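You operate a simulated robot arm through the tools that you are given. There is no shell and no other tool. Be economical: measure what you need, move in short steps, check, and stop when the job is done.

The job below is to be done with a simulated two-armed robot. You get a single attempt, and the scene is never put back.

TASK
Level the chiller with the bubble level from the stand drawer.
Fine: lay it across the top, shut the drawer, turn the foot knob till the bubble is between the lines. Set down upright: bubble level.

It is judged by the outcome, as a careful person would: the job done as asked, and still so three seconds after it is handed in. It fails if anything else is knocked over, pushed out of place, dropped, spilled or broken.

THE ROBOT
Two 7-joint arms with fingered hands on one trunk, on a base that drives. Base frame: it is fixed to the floor where the robot stands at the start and does not move with it; the origin is under the middle of the robot, x ahead of it, y to its left, z up. Units: m, rad, N and s.
The left shoulder is at the start at [0.033, 0.214, 1.1], the right one opposite. With the tool pointing down near the work surface each hand reaches from about 0.12 to 0.6 m from the robot's upright axis, wherever it stands, measured 20 degrees to its own side. Places, roughly: bleed knob [0.6, -0.6, 0.6]; blue valve [0.6, -1.1, 0.7]; chiller foot [0.7, -0.7, 0.4]; drain tap [0.6, -0.5, 0.5]; foot knob [0.7, -0.7, 0.5]; green pump switch [0.6, -0.6, 0.7]; stand drawer [0.5, 0, 0.7]; stand tap [0.9, 0, 0.9]; top of the chiller [0.7, -0.5, 0.9]. Payload 3.3 kg a hand.
Tool frame (each hand has its own): the origin (TCP) lies between the finger pads and is the grasp point; the fingertips stand 0.026 m ahead of it; z points along the fingers, y is the line along which they close. The gripper opens to 0.132 m. The gripper's body begins 0.073 m behind the TCP. The gripper is a hand of 2 fingers: y runs from the thumb to the fingers, the wrist lies at [0, 0, -0.224] in the tool frame, and closing takes about 1.5 s.
Orientation is that of the tool frame in the base frame, as a unit quaternion [w, x, y, z]. With the fingers straight down and closing along the base's y, the tool's x points along the base's -x, its y along +y and its z along -z.

THE INTERFACE
- The arms move only by the tool servo_tool. It takes "left_rows", "right_rows" or both (then of equal length, played together; a hand with none holds still); each is a list of rows, each a list of 6 numbers: the shift along the base's x, y, z in units of 400 mm (1.0 is 400 mm), then the turn, a rotation vector about the base's x, y, z in units of 45 degrees (1.0 is 45 degrees). In form: [[x, y, z, ax, ay, az], ...]. A call has 1 to 8 rows; each row is the pose to reach, as a shift and turn from the pose commanded when the call began. "left_claw" and "right_claw" are, for a hand that has rows, the opening, from 0 (shut) to 1 (fully open), set as the call begins (left out, the last holds). A call with a number of a shift or a turn outside -1 to 1 is refused whole. Each row takes 0.2 s and may step no farther than 0.05 m and 0.15 rad from the row before; otherwise, or with a gripper value out of range, the whole call is refused. A pose out of reach is approached as far as the arm can. The call stops where the force on the tool passes 40 N (or 10 N more than at its start, if that is more) or the arm is blocked; 0.2 s more then pass. The fingers move at their own pace (about 0.153 m/s each) and stop on an object; they squeeze with about 24 N. The grip force told is the motor's: it shows also when the fingers shut on nothing. Time passes only in rows, and 0.2 s behind the last, so rows that repeat a pose let the fingers close. The reply holds the time, the measured pose of the TCP, the force on the tool along the base axes, the opening and the grip force, in the units named above and with some noise, with the torque about the TCP (base axes, N m) and any sound that the robot's microphone picked up, and new pictures: "show" is both (left out), scene, wrist or none (wrist: the cameras of the hands that moved).
- Cameras (640 x 400 px; columns grow to the right, rows downward): "scene" is now at [0.0917, -0.0202, 1.2643]; the picture's right is [-0.32, -0.95, -0.00], its down [-0.70, 0.23, -0.67] and it looks along [0.64, -0.21, -0.74] (base axes); focal length 214 px, centre (320, 200). "left" rides on the left gripper at [-0.066, -0.003, -0.099] in its tool frame; the picture's right is [0.04, -1.00, 0.00], its down [0.83, 0.03, -0.55] and it looks along [0.55, 0.02, 0.83] (tool axes); focal length 261 px, centre (320, 200). "right" rides on the right gripper at [0.066, -0.003, -0.099] in its tool frame; the picture's right is [0.04, 1.00, 0.00], its down [-0.83, 0.03, -0.55] and it looks along [-0.55, 0.02, 0.83] (tool axes); focal length 261 px, centre (320, 200). There is no depth. A picture from a camera that has moved, and an enlarged one, comes with that camera's place and axes in the base frame and with its lens. The place of the scene camera against the robot may be out by one fixed shift of up to 0.025 m in any direction.
- lift_body(by): slides the trunk up (or, below 0, down) by that many m; the arms and the scene camera ride with it, the base frame stays. It gives what a move gives, with no picture.
- roll_base(legs): drives the robot by 1 to 6 legs, each [ahead, left, turn to the left] in m, m and rad, along the robot's own axes; the way and the turn of a leg run together, so that a leg with both is an arc; at most 1.5 m and 3.142 rad a leg. The arms and the cameras ride along, it lands a little off, and it stops where it bumps. It gives what a move gives, and a new picture of the scene camera.
- finger_targets(finger1, thumb_bend, hand): sets how far each is bent, from 0 (flat) to 1 (curled in); at 0.3 the hand is open as for a grip, at 0.7 the pads meet at the TCP. One left out holds its place. A second passes; each finger stops where it meets its share of the squeeze, and holds until it gets a number again. A gripper value or a shape takes the hand back. It gives what a move gives, with no picture; readings hold the bend of each and the force on the fingers (four entries, about 0 where the hand has none), thumb and palm.
- hand_shape(shape, hand): the hand has 2 fingers and takes this shape, open, in about a second: jaw (thumb against the fingers, like two jaws); tri (thumb and two fingers); tip (a fingertip pinch); poke (one finger out to press); point (the index stretched); flat (the hand flat); cup (the hand cupped); fist (a fist). The gripper value then closes the fingers along that shape, each until it touches; the sizes above hold for jaw. It gives what a move gives, with no picture.
- turn_head(pan, tilt): turns the head with the scene camera to pan (to the left, within 1.501 rad either way) and tilt (down, from -0.506 to 1.204), counted from straight ahead of the robot. It gives what a move gives, and a new picture of the scene camera.
- inspect(camera, box): a new picture of the part [left, top, right, bottom] of that camera's present view, enlarged. The clock stands still meanwhile.
- job_done(): hands the job in; it is judged then, once.

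Work in short steps. Places have to be worked out from the pictures, the camera data and where the tool is seen: move nearer, look again, correct. Check each grasp and each placing, and mend what went wrong. You have 120 turns and 260 pictures in all, those below and enlarged ones among them. Open the grippers and draw the arms clear of the work before you hand the job in, unless the task says otherwise; then end with one line.

The tools are called after "Request:" as a command line: name --argument value ..., lists and objects as JSON in quotes. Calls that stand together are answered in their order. servo_tool: Moves the arms, as the interface text tells. Its arguments: {"type":"object","properties":{"left_rows":{"type":"array","items":{"type":"array","items":{"type":"number"}}},"left_claw":{"type":"number"},"right_rows":{"type":"array","items":{"type":"array","items":{"type":"number"}}},"right_claw":{"type":"number"},"show":{"type":"string","enum":["both","scene","wrist","none"]}},"required":[]} The other tools are called the same way: lift_body (by) slides the trunk up or down; hand_shape (shape, hand) gives the hand a shape; finger_targets (finger1, thumb_bend, hand) moves the fingers one by one; roll_base (legs) drives the base; turn_head (pan, tilt) turns the head that bears the scene camera; inspect (camera, box) takes an enlarged picture of a part of a camera's view; job_done () hands the job in.

At the start:

```text
clock: 0.0
left_eef_pos: [0.2794, -0.0398, 1.1359]
left_tool_rot: [0.001, 0.0, 1.0, 0.0]
left_contact_force: [0.1, 0.6, -0.2]
left_moment: [0.03, -0.02, -0.02]
left_width: 0.1318
left_finger_force: 0.2
left_shape: jaw
left_bend: [0.3, 0.3]
left_finger forces: [0.1, 0.0, 0.0, 0.0, 0.1, 0.0]
right_eef_pos: [0.3516, -0.3745, 1.0695]
right_tool_rot: [0.0, 0.0, 1.0, 0.0]
right_contact_force: [0.0, 0.1, 0.6]
right_moment: [0.01, 0.01, 0.0]
right_width: 0.132
right_finger_force: 0.1
right_shape: jaw
right_bend: [0.3, 0.3]
right_finger forces: [0.0, 0.1, 0.0, 0.0, 0.0, 0.0]
trunk travel left (down, up): [-0.383, 0.378]
robot x, y, heading: [0.0, 0.0011, -0.007]
head pan, tilt: [-0.321, 0.833]
```

scene: 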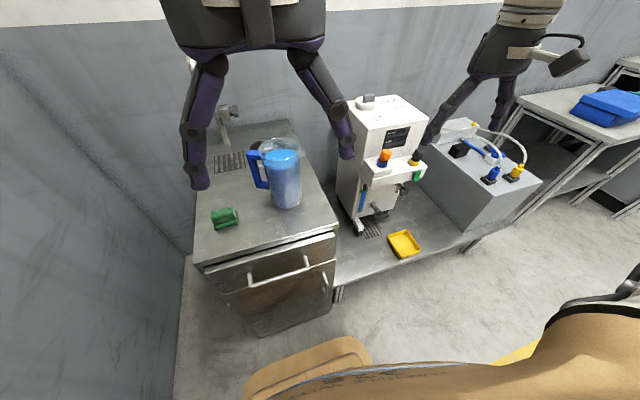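
right: 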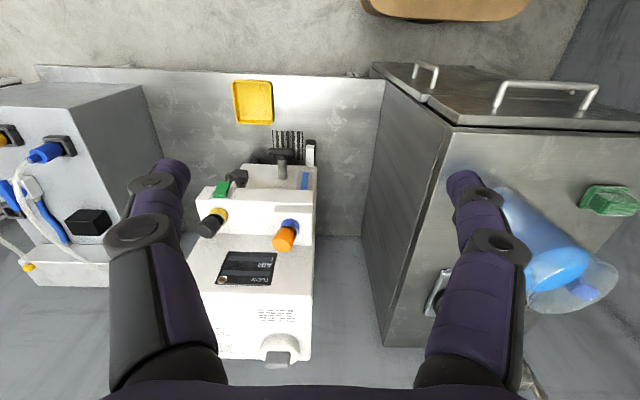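
left: 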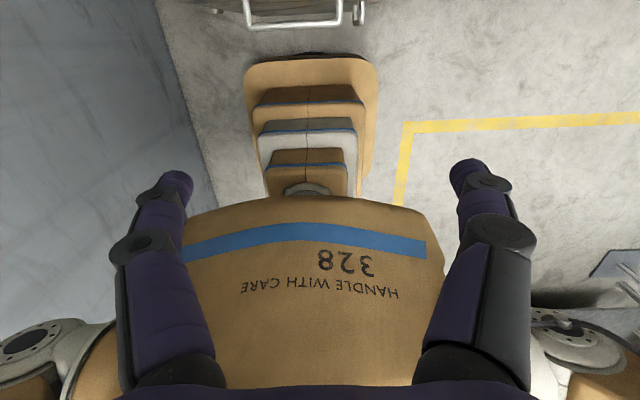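

The pictures show the stand with drawer at left, and the chiller beside it. I'll look closer at the drawer and chiller.

Request:
inspect --camera "scene" --box '[180, 200, 360, 340]'

Request:
inspect --camera "scene" --box '[320, 80, 480, 270]'

Request:
inspect --camera "right" --box '[170, 120, 340, 370]'

```text
2.86 times, centred on (270, 270) of scene
camera zoom: at [0.0917, -0.0202, 1.2643], right [-0.32, -0.95, 0.0], down [-0.7, 0.23, -0.67], along [0.64, -0.21, -0.74], focal length 613 px, centre (463, 0)
```

zoom: 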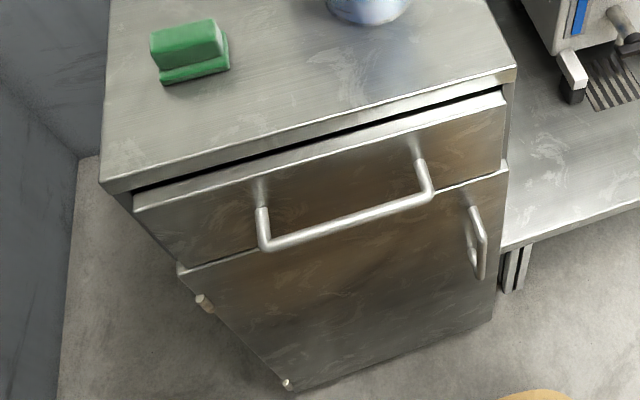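

```text
2.11 times, centred on (400, 175) of scene
camera zoom: at [0.0917, -0.0202, 1.2643], right [-0.32, -0.95, 0.0], down [-0.7, 0.23, -0.67], along [0.64, -0.21, -0.74], focal length 452 px, centre (152, 253)
```

zoom: 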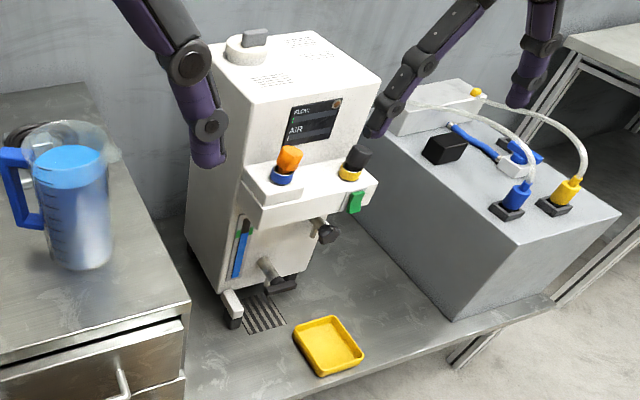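

```text
1.60 times, centred on (255, 245) of right
camera zoom: at [0.2859, -0.377, 1.1692], right [-0.04, 1.0, 0.0], down [0.83, 0.03, 0.55], along [0.55, 0.02, -0.83], focal length 417 px, centre (424, 128)
```

zoom: 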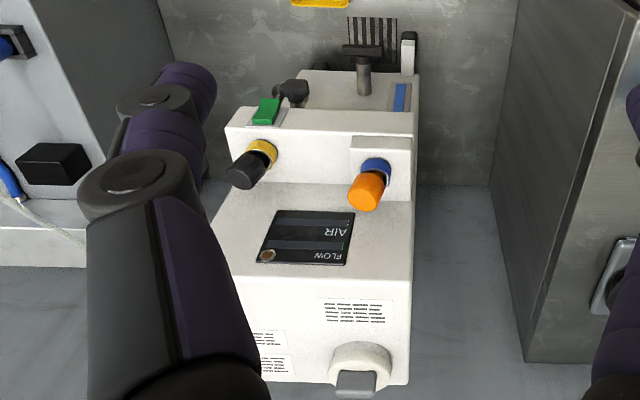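

The drawer handle bar is near x≈0.34, y −0.07..0.085, z≈0.7. I'll back the base off so that the drawer has room to open, and look down at it.

Request:
roll_base --legs '[[-0.15, 0, 0]]'

Request:
turn_head --pan -0.05 --tilt 0.8

```text
clock: 1.4
left_eef_pos: [0.1265, -0.0399, 1.1364]
left_tool_rot: [0.001, 0.0, 1.0, 0.0]
left_contact_force: [0.9, -0.7, 0.3]
left_moment: [0.0, -0.02, -0.02]
left_width: 0.1319
left_finger_force: 0.0
left_shape: jaw
left_bend: [0.3, 0.3]
left_finger forces: [0.0, 0.1, 0.0, 0.0, 0.0, 0.0]
right_eef_pos: [0.2006, -0.375, 1.0702]
right_tool_rot: [0.001, -0.001, 1.0, -0.001]
right_contact_force: [-0.3, -0.6, -0.3]
right_moment: [0.0, -0.04, -0.02]
right_width: 0.1319
right_finger_force: 0.1
right_shape: jaw
right_bend: [0.3, 0.3]
right_finger forces: [0.0, 0.0, 0.1, 0.0, 0.0, 0.1]
trunk travel left (down, up): [-0.383, 0.378]
robot x, y, heading: [-0.1521, 0.0024, 0.0]
head pan, tilt: [-0.321, 0.833]
camera scene: at [-0.062, -0.0202, 1.2644], right [-0.32, -0.95, 0.0], down [-0.7, 0.23, -0.67], along [0.64, -0.21, -0.74], focal length 214 px, centre (320, 200)
```

scene: 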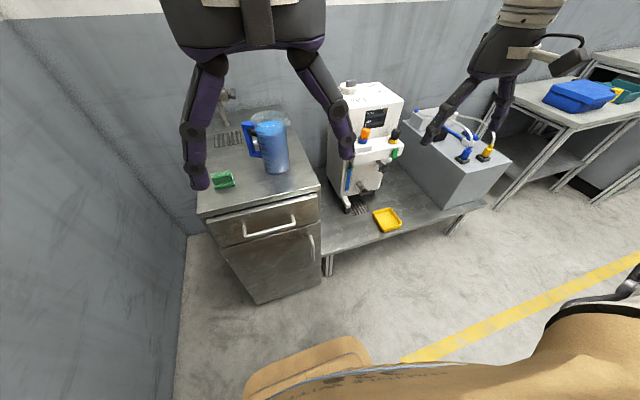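

```text
clock: 2.2
left_eef_pos: [0.1273, -0.0387, 1.1355]
left_tool_rot: [0.0, 0.0, 1.0, 0.0]
left_contact_force: [-0.8, -0.2, -0.5]
left_moment: [0.0, 0.04, 0.01]
left_width: 0.1318
left_finger_force: 0.0
left_shape: jaw
left_bend: [0.3, 0.3]
left_finger forces: [0.0, 0.1, 0.0, 0.1, 0.1, 0.1]
right_eef_pos: [0.2003, -0.3745, 1.0699]
right_tool_rot: [0.0, -0.001, 1.0, 0.0]
right_contact_force: [-0.1, 0.0, 0.3]
right_moment: [-0.02, 0.0, -0.01]
right_width: 0.1319
right_finger_force: 0.1
right_shape: jaw
right_bend: [0.3, 0.3]
right_finger forces: [0.1, 0.0, 0.1, 0.1, 0.0, 0.0]
trunk travel left (down, up): [-0.383, 0.378]
robot x, y, heading: [-0.1537, -0.0012, 0.001]
head pan, tilt: [-0.051, 0.799]
camera scene: at [-0.0552, 0.0006, 1.2669], right [-0.05, -1.0, 0.0], down [-0.72, 0.04, -0.7], along [0.7, -0.04, -0.72], focal length 214 px, centre (320, 200)
```

scene: 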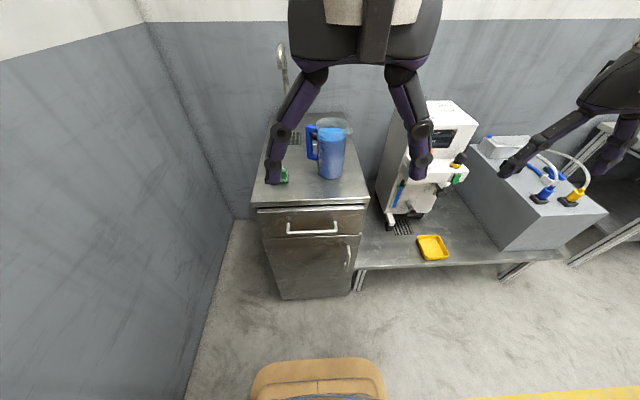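

The handle by two views lies near x≈0.353, z≈0.694, y −0.08..0.085. I'll bring the left hand down in front of it, closed and tilted 30° forward.

Request:
servo_tool --left_rows '[[0.048, 0.0125, -0.105, 0, -0.083, 0], [0.096, 0.025, -0.21, 0, -0.167, 0], [0.143, 0.0375, -0.315, 0, -0.25, 0], [0.191, 0.05, -0.42, 0, -0.333, 0], [0.239, 0.0625, -0.525, 0, -0.417, 0], [0.287, 0.075, -0.63, 0, -0.5, 0], [0.335, 0.0875, -0.735, 0, -0.583, 0], [0.3825, 0.1, -0.84, 0, -0.667, 0]]' --left_claw 0

```text
clock: 4.2
left_eef_pos: [0.3029, 0.0223, 0.8133]
left_tool_rot: [0.261, -0.042, 0.964, -0.008]
left_contact_force: [1.2, -0.6, 1.0]
left_moment: [0.01, -0.01, -0.01]
left_width: 0.0
left_finger_force: 23.6
left_shape: jaw
left_bend: [0.61, 0.7]
left_finger forces: [0.0, 0.1, 0.0, 0.1, 0.0, 0.0]
right_eef_pos: [0.2002, -0.3732, 1.069]
right_tool_rot: [0.0, -0.002, 1.0, 0.001]
right_contact_force: [0.0, 0.5, 0.0]
right_moment: [0.03, 0.01, -0.03]
right_width: 0.1319
right_finger_force: 0.1
right_shape: jaw
right_bend: [0.3, 0.3]
right_finger forces: [0.1, 0.0, 0.0, 0.0, 0.0, 0.0]
trunk travel left (down, up): [-0.383, 0.378]
robot x, y, heading: [-0.1517, 0.0015, -0.003]
head pan, tilt: [-0.051, 0.799]
stopped in row 8 (left hand): the arm was blocked; the commanded pose is now the measured one
camera scene: at [-0.0543, 0.0012, 1.2669], right [-0.05, -1.0, 0.0], down [-0.72, 0.04, -0.7], along [0.7, -0.03, -0.72], focal length 214 px, centre (320, 200)
camera left: at [0.3109, 0.0245, 0.9295], right [0.04, -1.0, 0.02], down [-1.0, -0.04, 0.06], along [-0.06, -0.02, -1.0], focal length 261 px, centre (320, 200)
```

scene: 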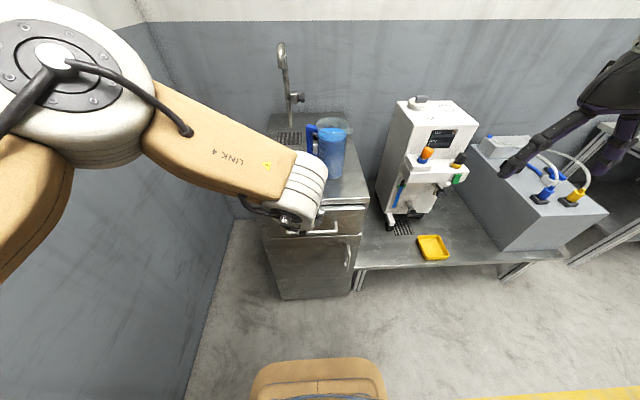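
left: 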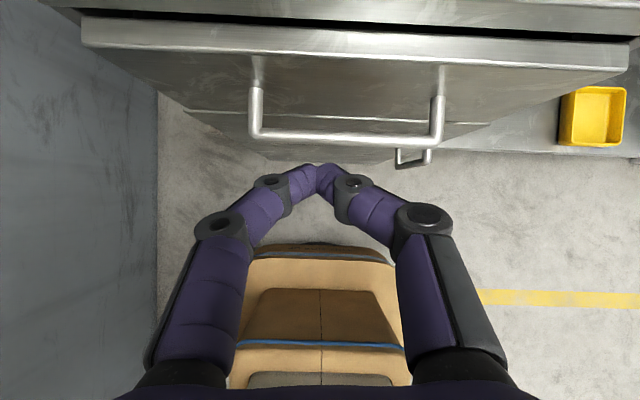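

The left hand is just in front of and above the handle (wrist view: bar at x≈0.355, y −0.085..0.076, drawer front ≈0.40). I move forward above the bar gap and see whether the arm follows.

Request:
servo_tool --left_rows '[[0.08, 0, -0.03, 0, 0, 0], [0.16, 0, -0.08, 0, 0, 0]]' --show "wrist"

```text
clock: 4.8
left_eef_pos: [0.366, 0.0189, 0.7791]
left_tool_rot: [0.262, -0.038, 0.964, -0.008]
left_contact_force: [0.6, 0.2, 0.7]
left_moment: [0.02, 0.02, -0.01]
left_width: 0.0001
left_finger_force: 24.2
left_shape: jaw
left_bend: [0.61, 0.7]
left_finger forces: [0.0, 0.1, 0.0, 0.1, 0.0, 0.0]
right_eef_pos: [0.2007, -0.3742, 1.0691]
right_tool_rot: [0.0, -0.001, 1.0, 0.001]
right_contact_force: [-0.4, -0.5, -0.8]
right_moment: [0.0, -0.02, -0.04]
right_width: 0.1319
right_finger_force: 0.1
right_shape: jaw
right_bend: [0.3, 0.3]
right_finger forces: [0.1, 0.1, 0.1, 0.0, 0.0, 0.0]
trunk travel left (down, up): [-0.383, 0.378]
robot x, y, heading: [-0.1537, -0.0001, 0.0]
head pan, tilt: [-0.051, 0.799]
camera left: at [0.3736, 0.0211, 0.8969], right [0.03, -1.0, 0.01], down [-1.0, -0.03, 0.06], along [-0.06, -0.02, -1.0], focal length 261 px, centre (320, 200)
```

left: 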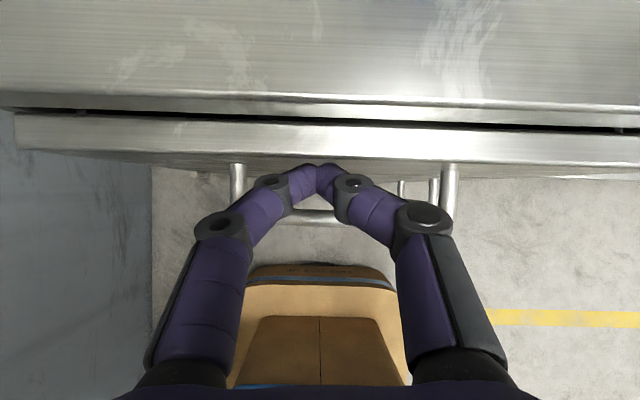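

Fingertips are between drawer face and bar from above. I descend to put the tips behind the bar.

Request:
servo_tool --left_rows '[[0, 0, -0.1, 0, 0, 0], [0, 0, -0.195, 0, 0, 0]]'

```text
clock: 5.4
left_eef_pos: [0.3679, 0.0171, 0.7107]
left_tool_rot: [0.267, -0.037, 0.963, -0.008]
left_contact_force: [-13.0, 2.5, 24.3]
left_moment: [0.43, 0.79, -0.52]
left_width: 0.0001
left_finger_force: 24.1
left_shape: jaw
left_bend: [0.63, 0.69]
left_finger forces: [22.3, 0.0, 0.0, 0.0, 0.2, 0.0]
right_eef_pos: [0.198, -0.3744, 1.0705]
right_tool_rot: [0.001, 0.0, 1.0, 0.0]
right_contact_force: [0.0, 0.2, -0.1]
right_moment: [0.0, -0.01, -0.03]
right_width: 0.132
right_finger_force: 0.1
right_shape: jaw
right_bend: [0.3, 0.3]
right_finger forces: [0.0, 0.0, 0.0, 0.0, 0.0, 0.0]
trunk travel left (down, up): [-0.383, 0.378]
robot x, y, heading: [-0.153, -0.0004, -0.001]
head pan, tilt: [-0.051, 0.799]
stopped in row 2 (left hand): the force on the tool passed its limit at 62 N (the readings are from after the stop); the commanded pose is now the measured one
camera scene: at [-0.057, 0.0008, 1.2674], right [-0.05, -1.0, 0.0], down [-0.71, 0.04, -0.7], along [0.7, -0.03, -0.72], focal length 214 px, centre (320, 200)
camera left: at [0.3735, 0.0197, 0.829], right [0.03, -1.0, 0.01], down [-1.0, -0.03, 0.04], along [-0.04, -0.02, -1.0], focal length 261 px, centre (320, 200)
```

scene: 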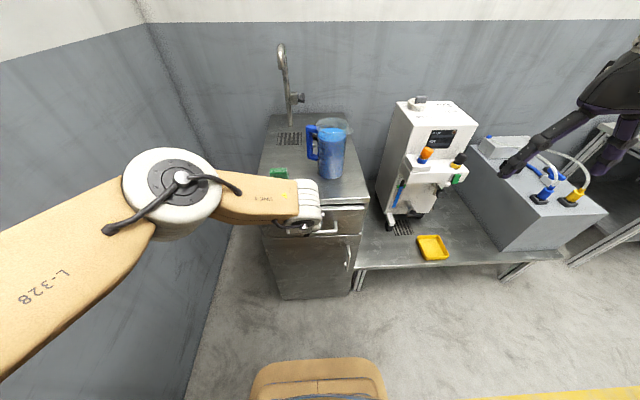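
left: 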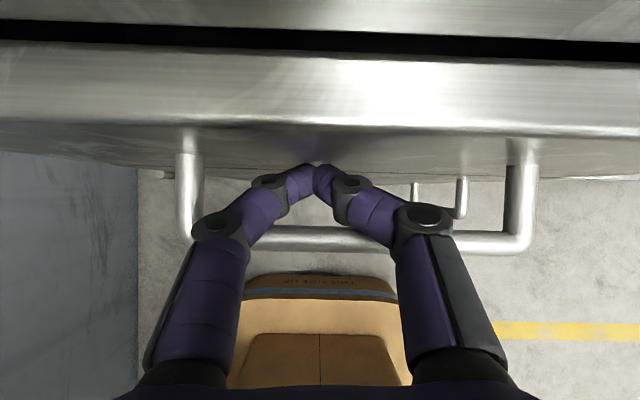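

Tip seems to rub against the drawer face. I ease back about 8 mm and go down another 17 mm.

Request:
servo_tool --left_rows '[[-0.02, 0, 0.01, 0, 0, 0], [-0.022, 0, -0.045, 0, 0, 0]]' --show "wrist"

```text
clock: 5.9
left_eef_pos: [0.368, 0.0159, 0.7113]
left_tool_rot: [0.276, -0.038, 0.96, -0.009]
left_contact_force: [-2.8, 2.4, 25.7]
left_moment: [0.53, 0.9, -0.78]
left_width: 0.0001
left_finger_force: 23.6
left_shape: jaw
left_bend: [0.63, 0.69]
left_finger forces: [33.4, 0.0, 0.0, 0.0, 0.4, 0.1]
right_eef_pos: [0.2002, -0.3734, 1.0694]
right_tool_rot: [0.0, -0.001, 1.0, 0.001]
right_contact_force: [0.4, -0.7, -0.3]
right_moment: [0.0, 0.02, 0.0]
right_width: 0.1317
right_finger_force: 0.0
right_shape: jaw
right_bend: [0.3, 0.3]
right_finger forces: [0.1, 0.0, 0.0, 0.0, 0.1, 0.0]
trunk travel left (down, up): [-0.383, 0.378]
robot x, y, heading: [-0.1545, 0.0001, -0.002]
head pan, tilt: [-0.051, 0.799]
stopped in row 2 (left hand): the force on the tool passed its limit at 55 N (the readings are from after the stop); the commanded pose is now the measured one
camera left: at [0.3709, 0.0197, 0.8295], right [0.03, -1.0, 0.01], down [-1.0, -0.03, 0.03], along [-0.03, -0.02, -1.0], focal length 261 px, centre (320, 200)
```

left: 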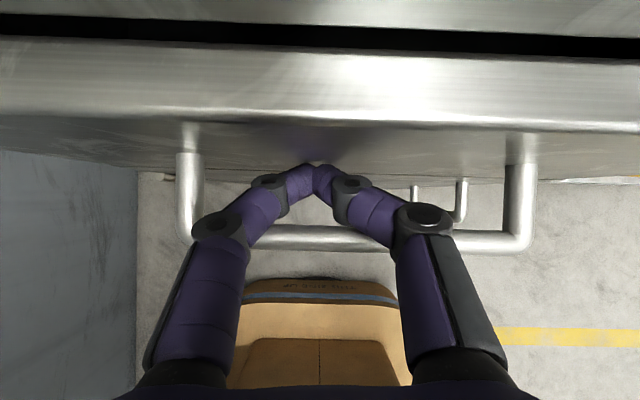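

Triangulating the wrist views puts the bar higher, z≈0.713, x≈0.351, so the finger's back sits on it. I rise, halve the tilt, shift 1 cm forward and descend.

Request:
servo_tool --left_rows '[[0.0, 0, 0.07, 0, 0, 0], [0.015, 0, 0.07, 0, 0.18, 0], [0.025, 0, 0.07, 0, 0.36, 0], [0.025, 0, 0.03, 0, 0.36, 0], [0.025, 0, -0.03, 0, 0.36, 0]]' --show "wrist"

```text
clock: 6.7
left_eef_pos: [0.3729, 0.0251, 0.7363]
left_tool_rot: [0.152, -0.05, 0.987, -0.01]
left_contact_force: [-12.6, -1.6, 4.4]
left_moment: [-0.05, 0.21, -0.07]
left_width: 0.0
left_finger_force: 23.7
left_shape: jaw
left_bend: [0.63, 0.7]
left_finger forces: [0.0, 0.1, 0.0, 0.1, 0.0, 0.0]
right_eef_pos: [0.2002, -0.3726, 1.0695]
right_tool_rot: [0.001, -0.001, 1.0, 0.0]
right_contact_force: [0.6, 0.4, -0.6]
right_moment: [0.01, -0.02, 0.02]
right_width: 0.132
right_finger_force: 0.1
right_shape: jaw
right_bend: [0.3, 0.3]
right_finger forces: [0.1, 0.0, 0.0, 0.0, 0.0, 0.1]
trunk travel left (down, up): [-0.383, 0.378]
robot x, y, heading: [-0.1509, 0.0025, 0.005]
head pan, tilt: [-0.051, 0.799]
stopped in row 3 (left hand): the force on the tool passed its limit at 61 N (the readings are from after the stop); the commanded pose is now the measured one
camera left: at [0.406, 0.0301, 0.8494], right [0.06, -1.0, 0.02], down [-0.96, -0.05, 0.28], along [-0.28, -0.04, -0.96], focal length 261 px, centre (320, 200)
```

left: 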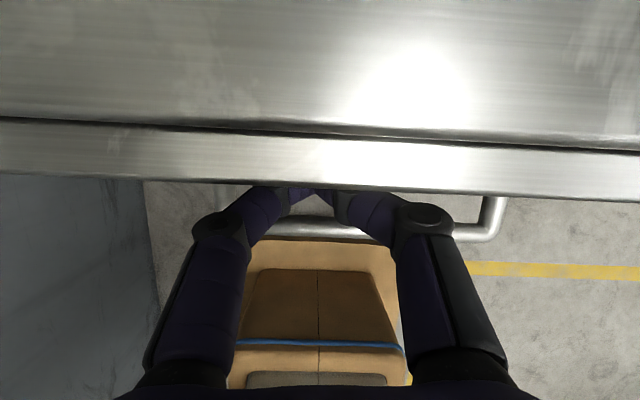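

The hand's camera hits the table edge, so hooking straight down won't fit. I'll withdraw, back the base further, and instead grip the bar from the front with the fingers pointing forward.

Request:
servo_tool --left_rows '[[-0.08, 0, 0.05, 0, 0, 0], [-0.16, 0, 0.12, 0, 0.13, -0.04], [-0.24, 0, 0.2, 0, 0.26, -0.08], [-0.3, 0, 0.3, 0, 0.39, -0.13]]' --show "none"

Request:
roll_base --legs '[[-0.15, 0, 0]]'

```text
clock: 7.7
left_eef_pos: [0.2525, 0.023, 0.8568]
left_tool_rot: [0.0, 0.001, 1.0, -0.011]
left_contact_force: [0.3, 0.1, 0.2]
left_moment: [0.02, -0.02, -0.01]
left_width: 0.0
left_finger_force: 23.6
left_shape: jaw
left_bend: [0.63, 0.7]
left_finger forces: [0.0, 0.0, 0.0, 0.1, 0.0, 0.0]
right_eef_pos: [0.2003, -0.3743, 1.0688]
right_tool_rot: [-0.001, 0.0, 1.0, 0.0]
right_contact_force: [-0.7, 0.2, 0.0]
right_moment: [-0.03, -0.01, -0.01]
right_width: 0.132
right_finger_force: 0.1
right_shape: jaw
right_bend: [0.3, 0.3]
right_finger forces: [0.1, 0.0, 0.0, 0.0, 0.0, 0.0]
trunk travel left (down, up): [-0.383, 0.378]
robot x, y, heading: [-0.1516, 0.0018, 0.002]
head pan, tilt: [-0.051, 0.799]
```

```text
clock: 9.1
left_eef_pos: [0.1033, 0.0228, 0.8573]
left_tool_rot: [0.002, 0.0, 1.0, -0.011]
left_contact_force: [-1.1, -0.5, 1.1]
left_moment: [-0.03, -0.01, -0.02]
left_width: 0.0
left_finger_force: 24.0
left_shape: jaw
left_bend: [0.63, 0.7]
left_finger forces: [0.1, 0.0, 0.0, 0.0, 0.1, 0.0]
right_eef_pos: [0.0498, -0.3751, 1.0697]
right_tool_rot: [0.0, 0.0, 1.0, -0.001]
right_contact_force: [1.0, 0.2, 0.3]
right_moment: [0.01, -0.01, 0.02]
right_width: 0.1319
right_finger_force: 0.1
right_shape: jaw
right_bend: [0.3, 0.3]
right_finger forces: [0.0, 0.0, 0.0, 0.0, 0.1, 0.0]
trunk travel left (down, up): [-0.383, 0.378]
robot x, y, heading: [-0.2995, -0.0008, 0.003]
head pan, tilt: [-0.051, 0.799]
camera scene: at [-0.2056, 0.0005, 1.267], right [-0.05, -1.0, 0.0], down [-0.72, 0.04, -0.7], along [0.7, -0.03, -0.72], focal length 214 px, centre (320, 200)
```

scene: 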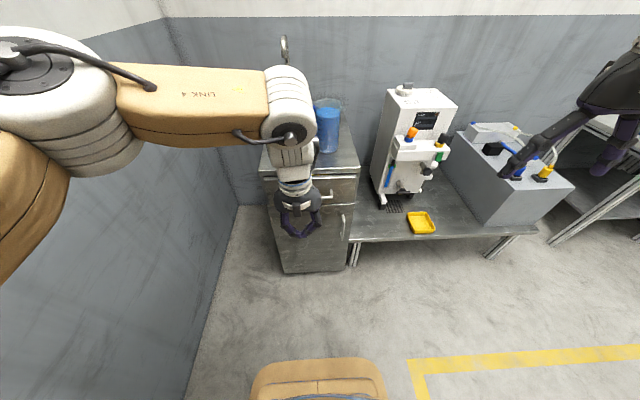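

Now turn the left hand to point forward-down with fingers closing in the vertical plane, first half.

Request:
servo_tool --left_rows '[[0.02, 0, 0, 0.074, -0.074, -0.128], [0.04, 0, 0, 0.148, -0.148, -0.257], [0.06, 0, 0, 0.222, -0.222, -0.385], [0.08, 0, 0, 0.297, -0.297, -0.514], [0.1, 0, 0, 0.371, -0.371, -0.642], [0.12, 0, 0, 0.445, -0.445, -0.771], [0.14, 0, 0, 0.519, -0.519, -0.899]]' --left_claw 0.5 --show "none"

Request:
servo_tool --left_rows '[[0.02, 0, 0, 0.074, -0.074, -0.128], [0.04, 0, 0, 0.148, -0.148, -0.257], [0.06, 0, 0, 0.222, -0.222, -0.385], [0.08, 0, 0, 0.297, -0.297, -0.514], [0.1, 0, 0, 0.371, -0.371, -0.642], [0.12, 0, 0, 0.445, -0.445, -0.771], [0.14, 0, 0, 0.519, -0.519, -0.899]]'

```text
clock: 10.9
left_eef_pos: [0.1833, 0.0548, 0.8679]
left_tool_rot: [0.194, 0.296, 0.918, 0.178]
left_contact_force: [0.5, 0.2, -0.5]
left_moment: [-0.01, 0.0, -0.03]
left_width: 0.0656
left_finger_force: 0.1
left_shape: jaw
left_bend: [0.73, 0.7]
left_finger forces: [0.0, 0.0, 0.0, 0.0, 0.0, 0.1]
right_eef_pos: [0.0495, -0.374, 1.0691]
right_tool_rot: [-0.001, -0.001, 1.0, 0.001]
right_contact_force: [0.6, 0.5, 0.1]
right_moment: [0.01, 0.0, -0.02]
right_width: 0.1321
right_finger_force: 0.1
right_shape: jaw
right_bend: [0.3, 0.3]
right_finger forces: [0.0, 0.1, 0.0, 0.1, 0.0, 0.1]
trunk travel left (down, up): [-0.383, 0.378]
robot x, y, heading: [-0.3004, -0.001, -0.003]
head pan, tilt: [-0.051, 0.799]
stopped in row 7 (left hand): the arm was blocked; the commanded pose is now the measured one
```

```text
clock: 12.5
left_eef_pos: [0.2431, 0.0583, 0.8697]
left_tool_rot: [0.357, 0.579, 0.652, 0.333]
left_contact_force: [-0.5, 0.7, -0.1]
left_moment: [-0.02, -0.04, 0.01]
left_width: 0.0656
left_finger_force: 0.1
left_shape: jaw
left_bend: [0.73, 0.7]
left_finger forces: [0.0, 0.0, 0.0, 0.0, 0.0, 0.1]
right_eef_pos: [0.0501, -0.375, 1.0687]
right_tool_rot: [-0.001, 0.0, 1.0, 0.0]
right_contact_force: [0.4, 0.8, 0.2]
right_moment: [-0.02, -0.02, 0.02]
right_width: 0.1316
right_finger_force: 0.1
right_shape: jaw
right_bend: [0.3, 0.3]
right_finger forces: [0.0, 0.0, 0.0, 0.1, 0.1, 0.1]
trunk travel left (down, up): [-0.383, 0.378]
robot x, y, heading: [-0.2993, -0.0005, -0.001]
head pan, tilt: [-0.051, 0.799]
camera scene: at [-0.2043, 0.0006, 1.2669], right [-0.05, -1.0, 0.0], down [-0.72, 0.04, -0.7], along [0.7, -0.03, -0.72], focal length 214 px, centre (320, 200)
camera left: at [0.162, -0.0087, 0.9232], right [-0.52, -0.07, -0.85], down [-0.51, 0.82, 0.25], along [0.68, 0.57, -0.46], focal length 261 px, centre (320, 200)
```

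scene: 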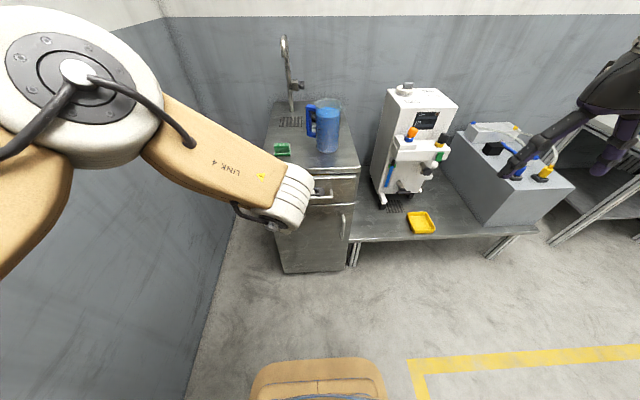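
left: 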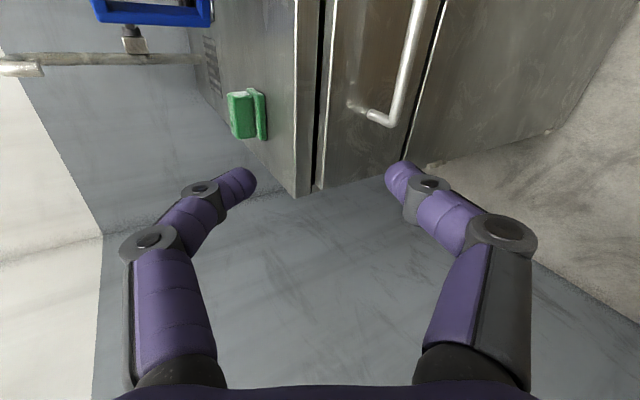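

Orientation is good (pointing forward, 31° down). I move to a pre-grasp about 8 cm before the bar with claw at 0.32.

Request:
servo_tool --left_rows '[[0.034, -0.04, -0.096, 0, 0, 0], [0.068, -0.08, -0.19, 0, 0, 0], [0.1025, -0.12, -0.2875, 0, 0, 0], [0.1025, -0.12, -0.2875, 0, 0, 0]]' --left_claw 0.32

```text
clock: 13.7
left_eef_pos: [0.2924, 0.0444, 0.7568]
left_tool_rot: [0.351, 0.564, 0.663, 0.344]
left_contact_force: [0.0, -1.1, 0.4]
left_moment: [0.03, 0.01, 0.01]
left_width: 0.0423
left_finger_force: 0.0
left_shape: jaw
left_bend: [0.73, 0.7]
left_finger forces: [0.0, 0.0, 0.1, 0.0, 0.1, 0.1]
left hand out of reach, approached as far as the arm can: row 3, 4
right_eef_pos: [0.0509, -0.3733, 1.0692]
right_tool_rot: [-0.001, -0.002, 1.0, 0.001]
right_contact_force: [0.5, 0.3, 0.0]
right_moment: [-0.01, 0.0, -0.01]
right_width: 0.1317
right_finger_force: 0.0
right_shape: jaw
right_bend: [0.3, 0.3]
right_finger forces: [0.1, 0.1, 0.0, 0.0, 0.0, 0.1]
trunk travel left (down, up): [-0.383, 0.378]
robot x, y, heading: [-0.3034, -0.001, -0.005]
head pan, tilt: [-0.051, 0.799]
stopped in row 4 (left hand): the arm was blocked; the commanded pose is now the measured one
camera scene: at [-0.2042, 0.0008, 1.2669], right [-0.05, -1.0, 0.0], down [-0.72, 0.04, -0.7], along [0.7, -0.03, -0.72], focal length 214 px, centre (320, 200)
camera left: at [0.2149, -0.027, 0.81], right [-0.51, -0.08, -0.86], down [-0.55, 0.79, 0.25], along [0.66, 0.6, -0.45], focal length 261 px, centre (320, 200)
```

scene: 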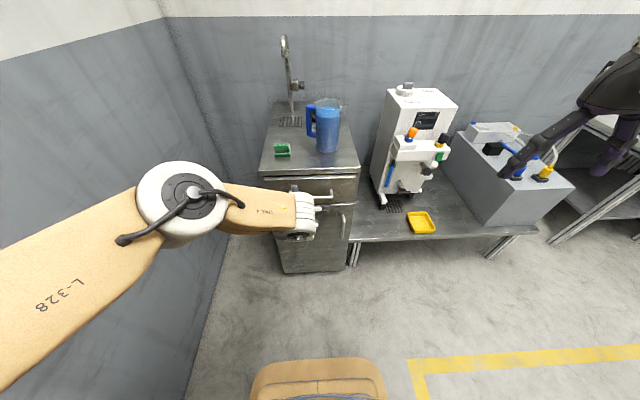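
left: 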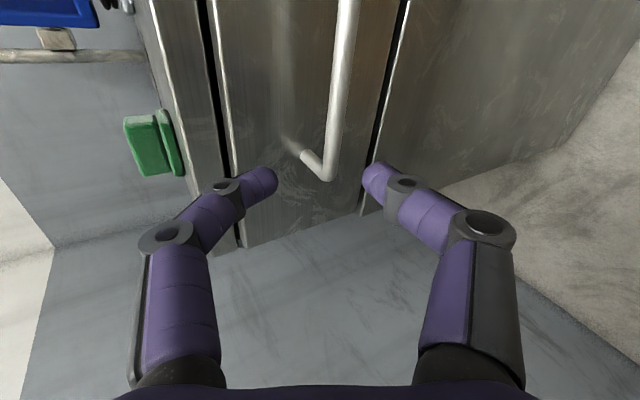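

The arm limits y near 0.044. I shift the base 5 cm to the right so the hand lines up with the middle of the bar.

Request:
roll_base --legs '[[0, -0.05, 0]]'

Request:
servo_tool --left_rows '[[0.06, 0, -0.045, 0, 0, 0], [0.12, 0, -0.095, 0, 0, 0], [0.12, 0, -0.095, 0, 0, 0]]'

```text
clock: 14.6
left_eef_pos: [0.2924, -0.0067, 0.7564]
left_tool_rot: [0.35, 0.565, 0.663, 0.345]
left_contact_force: [-0.7, -1.0, 0.2]
left_moment: [0.01, 0.0, 0.02]
left_width: 0.0426
left_finger_force: 0.0
left_shape: jaw
left_bend: [0.73, 0.7]
left_finger forces: [0.0, 0.1, 0.1, 0.1, 0.0, 0.0]
right_eef_pos: [0.0508, -0.4252, 1.0678]
right_tool_rot: [-0.001, -0.001, 1.0, 0.001]
right_contact_force: [0.0, -1.0, 0.7]
right_moment: [0.01, -0.01, 0.0]
right_width: 0.1322
right_finger_force: 0.1
right_shape: jaw
right_bend: [0.3, 0.3]
right_finger forces: [0.0, 0.1, 0.0, 0.0, 0.0, 0.0]
trunk travel left (down, up): [-0.383, 0.378]
robot x, y, heading: [-0.3022, -0.0503, 0.009]
head pan, tilt: [-0.051, 0.799]
camera scene: at [-0.2043, -0.0505, 1.2669], right [-0.05, -1.0, 0.0], down [-0.72, 0.04, -0.7], along [0.7, -0.03, -0.72], focal length 214 px, centre (320, 200)
```

scene: 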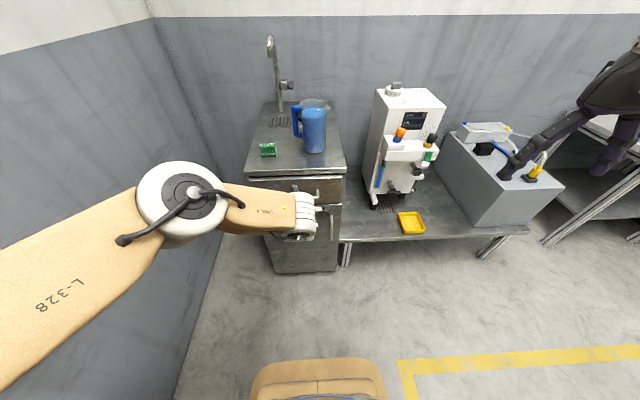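

```text
clock: 15.4
left_eef_pos: [0.3133, 0.0155, 0.7437]
left_tool_rot: [0.345, 0.554, 0.67, 0.354]
left_contact_force: [-0.6, -1.1, 0.1]
left_moment: [0.01, 0.02, 0.03]
left_width: 0.0426
left_finger_force: 0.0
left_shape: jaw
left_bend: [0.73, 0.7]
left_finger forces: [0.0, 0.0, 0.0, 0.0, 0.0, 0.0]
left hand out of reach, approached as far as the arm can: row 1, 2, 3
right_eef_pos: [0.0523, -0.4239, 1.0684]
right_tool_rot: [-0.001, -0.002, 1.0, 0.001]
right_contact_force: [-0.1, -1.4, -0.9]
right_moment: [-0.02, 0.01, 0.01]
right_width: 0.1321
right_finger_force: 0.1
right_shape: jaw
right_bend: [0.3, 0.3]
right_finger forces: [0.0, 0.0, 0.0, 0.0, 0.0, 0.1]
trunk travel left (down, up): [-0.383, 0.378]
robot x, y, heading: [-0.2977, -0.0488, 0.004]
head pan, tilt: [-0.051, 0.799]
camera scene: at [-0.2044, -0.0492, 1.2669], right [-0.05, -1.0, 0.0], down [-0.72, 0.04, -0.7], along [0.7, -0.03, -0.72], focal length 214 px, centre (320, 200)
camera left: at [0.2381, -0.0569, 0.7961], right [-0.5, -0.1, -0.86], down [-0.58, 0.78, 0.25], along [0.64, 0.62, -0.45], focal length 261 px, centre (320, 200)
```

scene: 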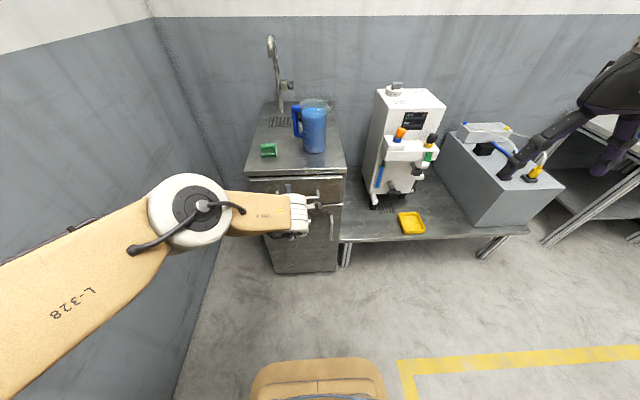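
left: 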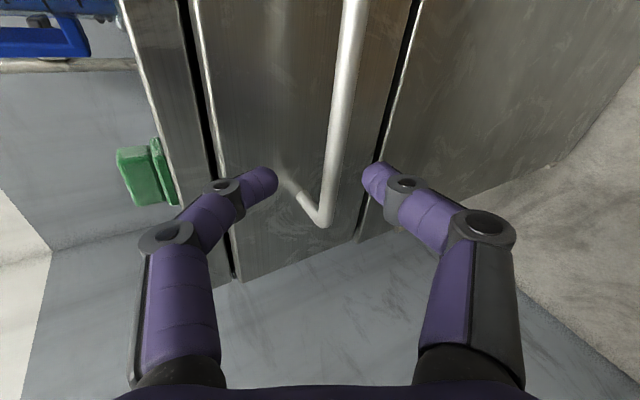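

The arm itself is at its limit, so I use trunk and base: lower 2 cm, then roll ahead 3.5 cm to bring the bar between the fingers.

Request:
lift_body --by -0.02

Request:
roll_base --legs '[[0.035, 0, 0]]'

Request:
inspect --camera "left" --box '[160, 0, 480, 300]'

```text
clock: 16.1
left_eef_pos: [0.3103, 0.0191, 0.7174]
left_tool_rot: [0.341, 0.557, 0.671, 0.352]
left_contact_force: [0.5, -0.2, -0.6]
left_moment: [-0.01, 0.0, 0.02]
left_width: 0.0427
left_finger_force: 0.1
left_shape: jaw
left_bend: [0.73, 0.7]
left_finger forces: [0.0, 0.0, 0.0, 0.0, 0.0, 0.0]
right_eef_pos: [0.0508, -0.4232, 1.0491]
right_tool_rot: [0.0, -0.001, 1.0, 0.0]
right_contact_force: [0.2, 0.5, 0.3]
right_moment: [0.03, -0.02, 0.02]
right_width: 0.1318
right_finger_force: 0.0
right_shape: jaw
right_bend: [0.3, 0.3]
right_finger forces: [0.0, 0.1, 0.1, 0.0, 0.1, 0.0]
trunk travel left (down, up): [-0.363, 0.398]
robot x, y, heading: [-0.3005, -0.0507, 0.003]
head pan, tilt: [-0.051, 0.799]
```

```text
clock: 16.9
left_eef_pos: [0.347, 0.0155, 0.7209]
left_tool_rot: [0.344, 0.555, 0.671, 0.351]
left_contact_force: [-0.1, -0.4, -0.5]
left_moment: [0.0, 0.0, 0.01]
left_width: 0.0418
left_finger_force: 0.1
left_shape: jaw
left_bend: [0.74, 0.7]
left_finger forces: [0.1, 0.0, 0.0, 0.1, 0.0, 0.0]
right_eef_pos: [0.0879, -0.4228, 1.0487]
right_tool_rot: [-0.002, -0.001, 1.0, 0.001]
right_contact_force: [0.8, -0.7, 0.0]
right_moment: [-0.01, 0.03, -0.03]
right_width: 0.1318
right_finger_force: 0.1
right_shape: jaw
right_bend: [0.3, 0.3]
right_finger forces: [0.0, 0.0, 0.1, 0.0, 0.0, 0.0]
trunk travel left (down, up): [-0.363, 0.398]
robot x, y, heading: [-0.2696, -0.053, -0.004]
head pan, tilt: [-0.051, 0.799]
camera scene: at [-0.1651, -0.049, 1.2465], right [-0.05, -1.0, 0.0], down [-0.72, 0.04, -0.7], along [0.7, -0.03, -0.72], focal length 214 px, centre (320, 200)
```

scene: 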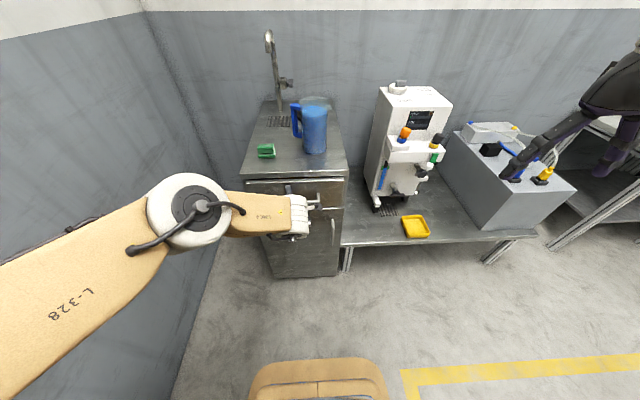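

```text
1.33 times, centred on (320, 150) of left
camera zoom: at [0.2725, -0.057, 0.7744], right [-0.51, -0.1, -0.86], down [-0.58, 0.78, 0.26], along [0.64, 0.62, -0.45], focal length 348 px, centre (320, 267)
```

zoom: 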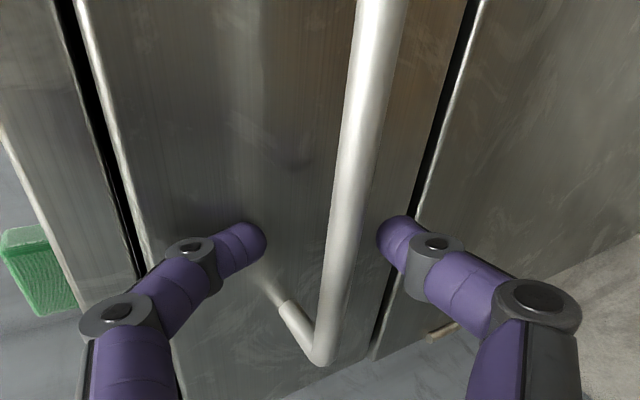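

The bar lies between the finger pads. Close on it.

Request:
servo_tool --left_rows '[[0, 0, 0, 0, 0, 0], [0, 0, 0, 0, 0, 0], [0, 0, 0, 0, 0, 0], [0, 0, 0, 0, 0, 0]]' --left_claw 0 --show "wrist"

```text
clock: 17.9
left_eef_pos: [0.3478, 0.0214, 0.7206]
left_tool_rot: [0.341, 0.553, 0.673, 0.353]
left_contact_force: [3.0, 1.0, -10.1]
left_moment: [0.06, -0.02, -0.05]
left_width: 0.0
left_finger_force: 24.0
left_shape: jaw
left_bend: [0.64, 0.72]
left_finger forces: [16.1, 0.1, 0.0, 0.1, 22.1, 0.0]
right_eef_pos: [0.0873, -0.4236, 1.0491]
right_tool_rot: [-0.001, -0.001, 1.0, 0.0]
right_contact_force: [-0.4, -0.1, -0.1]
right_moment: [0.01, -0.03, 0.0]
right_width: 0.1318
right_finger_force: 0.0
right_shape: jaw
right_bend: [0.3, 0.3]
right_finger forces: [0.0, 0.0, 0.0, 0.0, 0.1, 0.0]
trunk travel left (down, up): [-0.363, 0.398]
robot x, y, heading: [-0.2655, -0.0514, 0.0]
head pan, tilt: [-0.051, 0.799]
camera left: at [0.2743, -0.0526, 0.7736], right [-0.51, -0.1, -0.85], down [-0.58, 0.77, 0.26], along [0.63, 0.63, -0.45], focal length 261 px, centre (320, 200)
```

left: 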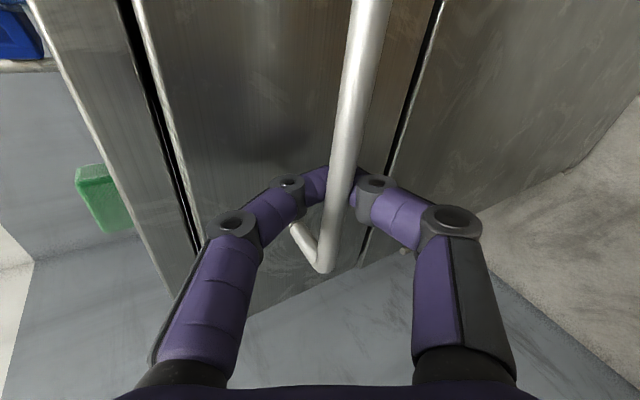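

The fingers closed round behind the bar, caging it. I pull by rolling the base back 10 cm.

Request:
roll_base --legs '[[-0.1, 0, 0]]'

```text
clock: 19.1
left_eef_pos: [0.2472, 0.021, 0.722]
left_tool_rot: [0.341, 0.552, 0.674, 0.352]
left_contact_force: [-0.6, -1.1, -11.6]
left_moment: [0.01, 0.05, -0.02]
left_width: 0.0
left_finger_force: 23.6
left_shape: jaw
left_bend: [0.64, 0.73]
left_finger forces: [16.7, 0.1, 0.1, 0.0, 24.2, 0.0]
right_eef_pos: [-0.0144, -0.4235, 1.0496]
right_tool_rot: [-0.001, 0.0, 1.0, 0.0]
right_contact_force: [-0.1, 0.0, -0.3]
right_moment: [-0.01, -0.01, -0.05]
right_width: 0.1318
right_finger_force: 0.1
right_shape: jaw
right_bend: [0.3, 0.3]
right_finger forces: [0.0, 0.0, 0.0, 0.0, 0.0, 0.1]
trunk travel left (down, up): [-0.363, 0.398]
robot x, y, heading: [-0.3676, -0.0504, 0.004]
head pan, tilt: [-0.051, 0.799]
camera scene: at [-0.2665, -0.0488, 1.2466], right [-0.05, -1.0, 0.0], down [-0.72, 0.03, -0.7], along [0.7, -0.03, -0.72], focal length 214 px, centre (320, 200)
```

scene: 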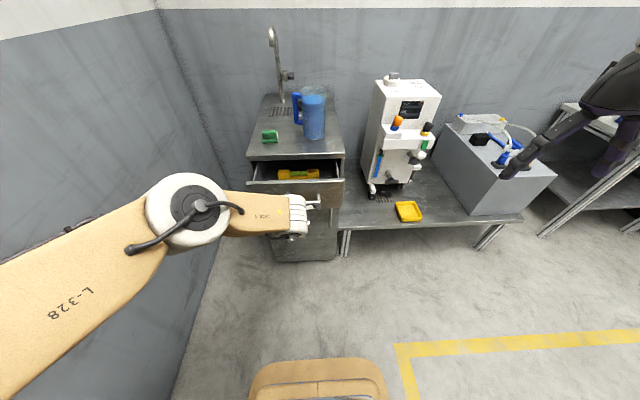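

The drawer opens and a yellow level is visible inside. I pull 9 cm more.

Request:
roll_base --legs '[[-0.09, 0, 0]]'

Request:
inspect --camera "scene" --box '[220, 80, 380, 240]'

```text
clock: 20.2
left_eef_pos: [0.1577, 0.022, 0.7208]
left_tool_rot: [0.341, 0.552, 0.674, 0.353]
left_contact_force: [-1.6, -3.8, -9.7]
left_moment: [0.03, 0.03, 0.02]
left_width: 0.0
left_finger_force: 24.0
left_shape: jaw
left_bend: [0.64, 0.72]
left_finger forces: [0.1, 0.0, 0.1, 0.1, 24.1, 0.0]
right_eef_pos: [-0.1041, -0.4237, 1.0487]
right_tool_rot: [-0.001, -0.002, 1.0, 0.001]
right_contact_force: [0.1, -0.4, -0.7]
right_moment: [0.0, 0.0, 0.01]
right_width: 0.1321
right_finger_force: 0.1
right_shape: jaw
right_bend: [0.3, 0.3]
right_finger forces: [0.0, 0.0, 0.0, 0.0, 0.0, 0.1]
trunk travel left (down, up): [-0.363, 0.398]
robot x, y, heading: [-0.4574, -0.0485, 0.0]
head pan, tilt: [-0.051, 0.799]
camera scene: at [-0.3567, -0.0493, 1.2466], right [-0.05, -1.0, 0.0], down [-0.72, 0.03, -0.7], along [0.7, -0.03, -0.72], focal length 214 px, centre (320, 200)
```

scene: 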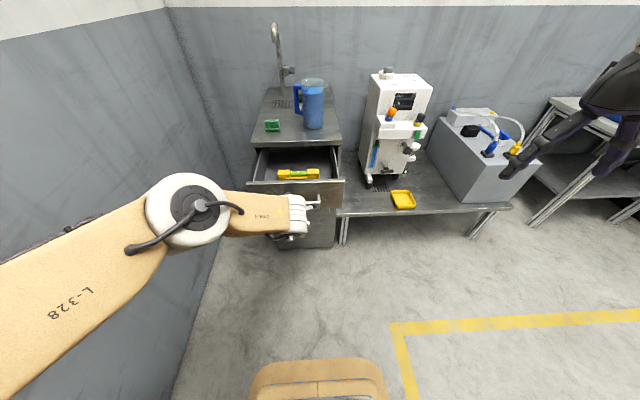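

```text
2.50 times, centred on (300, 160) of scene
camera zoom: at [-0.3567, -0.0493, 1.2466], right [-0.05, -1.0, 0.0], down [-0.72, 0.03, -0.7], along [0.7, -0.03, -0.72], focal length 536 px, centre (370, 300)
```

zoom: 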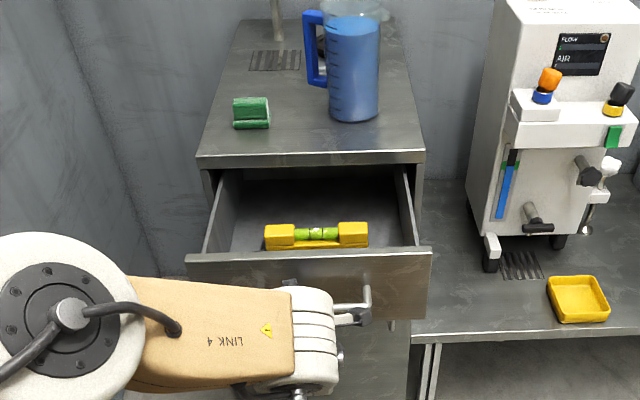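

Drawer is open 0.19 m, with the yellow level lying across it. I release the bar, back off, and then raise the left arm.

Request:
servo_tool --left_rows '[[0, 0, 0, 0, 0, 0], [0, 0, 0, 0, 0, 0], [0, 0, 0, 0, 0, 0]]' --left_claw 0.34 --show "wrist"

```text
clock: 21.0
left_eef_pos: [0.1581, 0.0235, 0.7213]
left_tool_rot: [0.34, 0.552, 0.674, 0.353]
left_contact_force: [0.6, 0.1, 0.1]
left_moment: [-0.01, -0.02, 0.04]
left_width: 0.0443
left_finger_force: 0.0
left_shape: jaw
left_bend: [0.74, 0.7]
left_finger forces: [0.1, 0.1, 0.0, 0.0, 0.0, 0.0]
right_eef_pos: [-0.1041, -0.4235, 1.0497]
right_tool_rot: [0.0, -0.002, 1.0, 0.0]
right_contact_force: [0.3, 0.4, 0.1]
right_moment: [0.02, 0.0, -0.01]
right_width: 0.1316
right_finger_force: 0.0
right_shape: jaw
right_bend: [0.3, 0.3]
right_finger forces: [0.0, 0.0, 0.1, 0.1, 0.1, 0.2]
trunk travel left (down, up): [-0.363, 0.398]
robot x, y, heading: [-0.4565, -0.0499, 0.003]
head pan, tilt: [-0.051, 0.799]
camera left: at [0.0833, -0.0509, 0.7737], right [-0.51, -0.1, -0.85], down [-0.58, 0.77, 0.26], along [0.63, 0.63, -0.45], focal length 261 px, centre (320, 200)
```

left: 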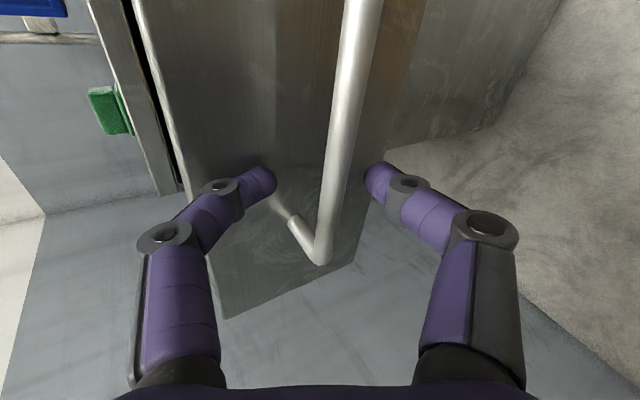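

Bar is free. Back off 10 cm, then lift the left hand up out of the way.

Request:
roll_base --legs '[[-0.1, 0, 0]]'

Request:
servo_tool --left_rows '[[-0.03, 0.03, 0.1, 0, 0, 0], [-0.06, 0.06, 0.2, 0, 0, 0], [-0.1, 0.1, 0.3, 0, 0, 0], [-0.15, 0.15, 0.4, 0, 0, 0], [-0.2, 0.2, 0.48, 0, 0, 0], [-0.25, 0.25, 0.55, 0, 0, 0]]' --left_claw 0 --show "scene"

```text
clock: 22.3
left_eef_pos: [0.0764, 0.0321, 0.7214]
left_tool_rot: [0.339, 0.549, 0.676, 0.355]
left_contact_force: [-0.5, 0.4, 0.3]
left_moment: [0.02, 0.01, 0.02]
left_width: 0.0447
left_finger_force: 0.0
left_shape: jaw
left_bend: [0.74, 0.7]
left_finger forces: [0.0, 0.0, 0.1, 0.0, 0.1, 0.1]
right_eef_pos: [-0.1823, -0.4191, 1.0496]
right_tool_rot: [0.0, -0.005, 1.0, 0.001]
right_contact_force: [0.4, 0.2, 0.4]
right_moment: [0.0, -0.04, 0.01]
right_width: 0.132
right_finger_force: 0.0
right_shape: jaw
right_bend: [0.3, 0.3]
right_finger forces: [0.0, 0.0, 0.0, 0.0, 0.1, 0.0]
trunk travel left (down, up): [-0.363, 0.398]
robot x, y, heading: [-0.5385, -0.0454, 0.014]
head pan, tilt: [-0.051, 0.799]
stopped in leg 1: the robot was blocked; the commanded pose is now the measured one
camera scene: at [-0.4382, -0.0467, 1.2468], right [-0.04, -1.0, 0.0], down [-0.72, 0.03, -0.7], along [0.7, -0.03, -0.72], focal length 214 px, centre (320, 200)
```

scene: 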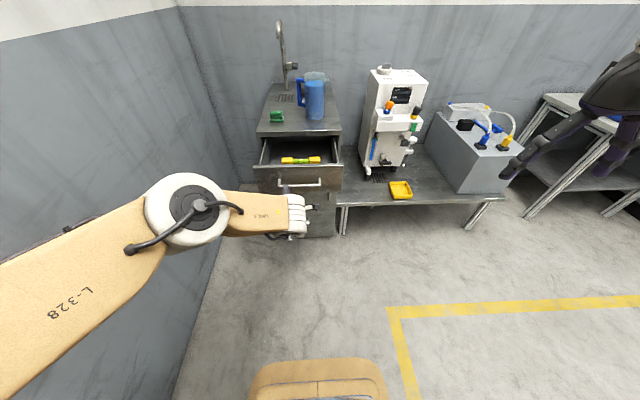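

```text
clock: 23.7
left_eef_pos: [-0.0221, 0.1317, 0.9409]
left_tool_rot: [0.339, 0.549, 0.677, 0.355]
left_contact_force: [-0.2, -0.6, -0.3]
left_moment: [0.05, 0.02, -0.02]
left_width: 0.0
left_finger_force: 24.2
left_shape: jaw
left_bend: [0.63, 0.7]
left_finger forces: [0.0, 0.0, 0.0, 0.0, 0.0, 0.0]
right_eef_pos: [-0.183, -0.4197, 1.0493]
right_tool_rot: [0.0, -0.005, 1.0, 0.001]
right_contact_force: [-0.2, -0.2, 0.5]
right_moment: [-0.02, 0.0, -0.02]
right_width: 0.132
right_finger_force: 0.1
right_shape: jaw
right_bend: [0.3, 0.3]
right_finger forces: [0.1, 0.0, 0.0, 0.0, 0.0, 0.0]
trunk travel left (down, up): [-0.363, 0.398]
robot x, y, heading: [-0.5368, -0.0452, 0.01]
head pan, tilt: [-0.051, 0.799]
camera scene: at [-0.4381, -0.0462, 1.2467], right [-0.04, -1.0, 0.0], down [-0.72, 0.03, -0.7], along [0.7, -0.03, -0.72], focal length 214 px, centre (320, 200)
```

scene: 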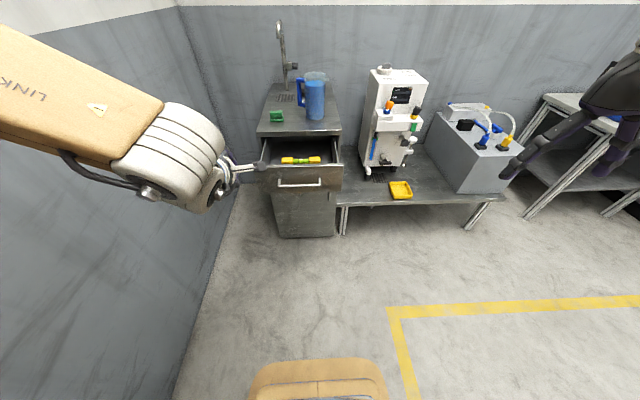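

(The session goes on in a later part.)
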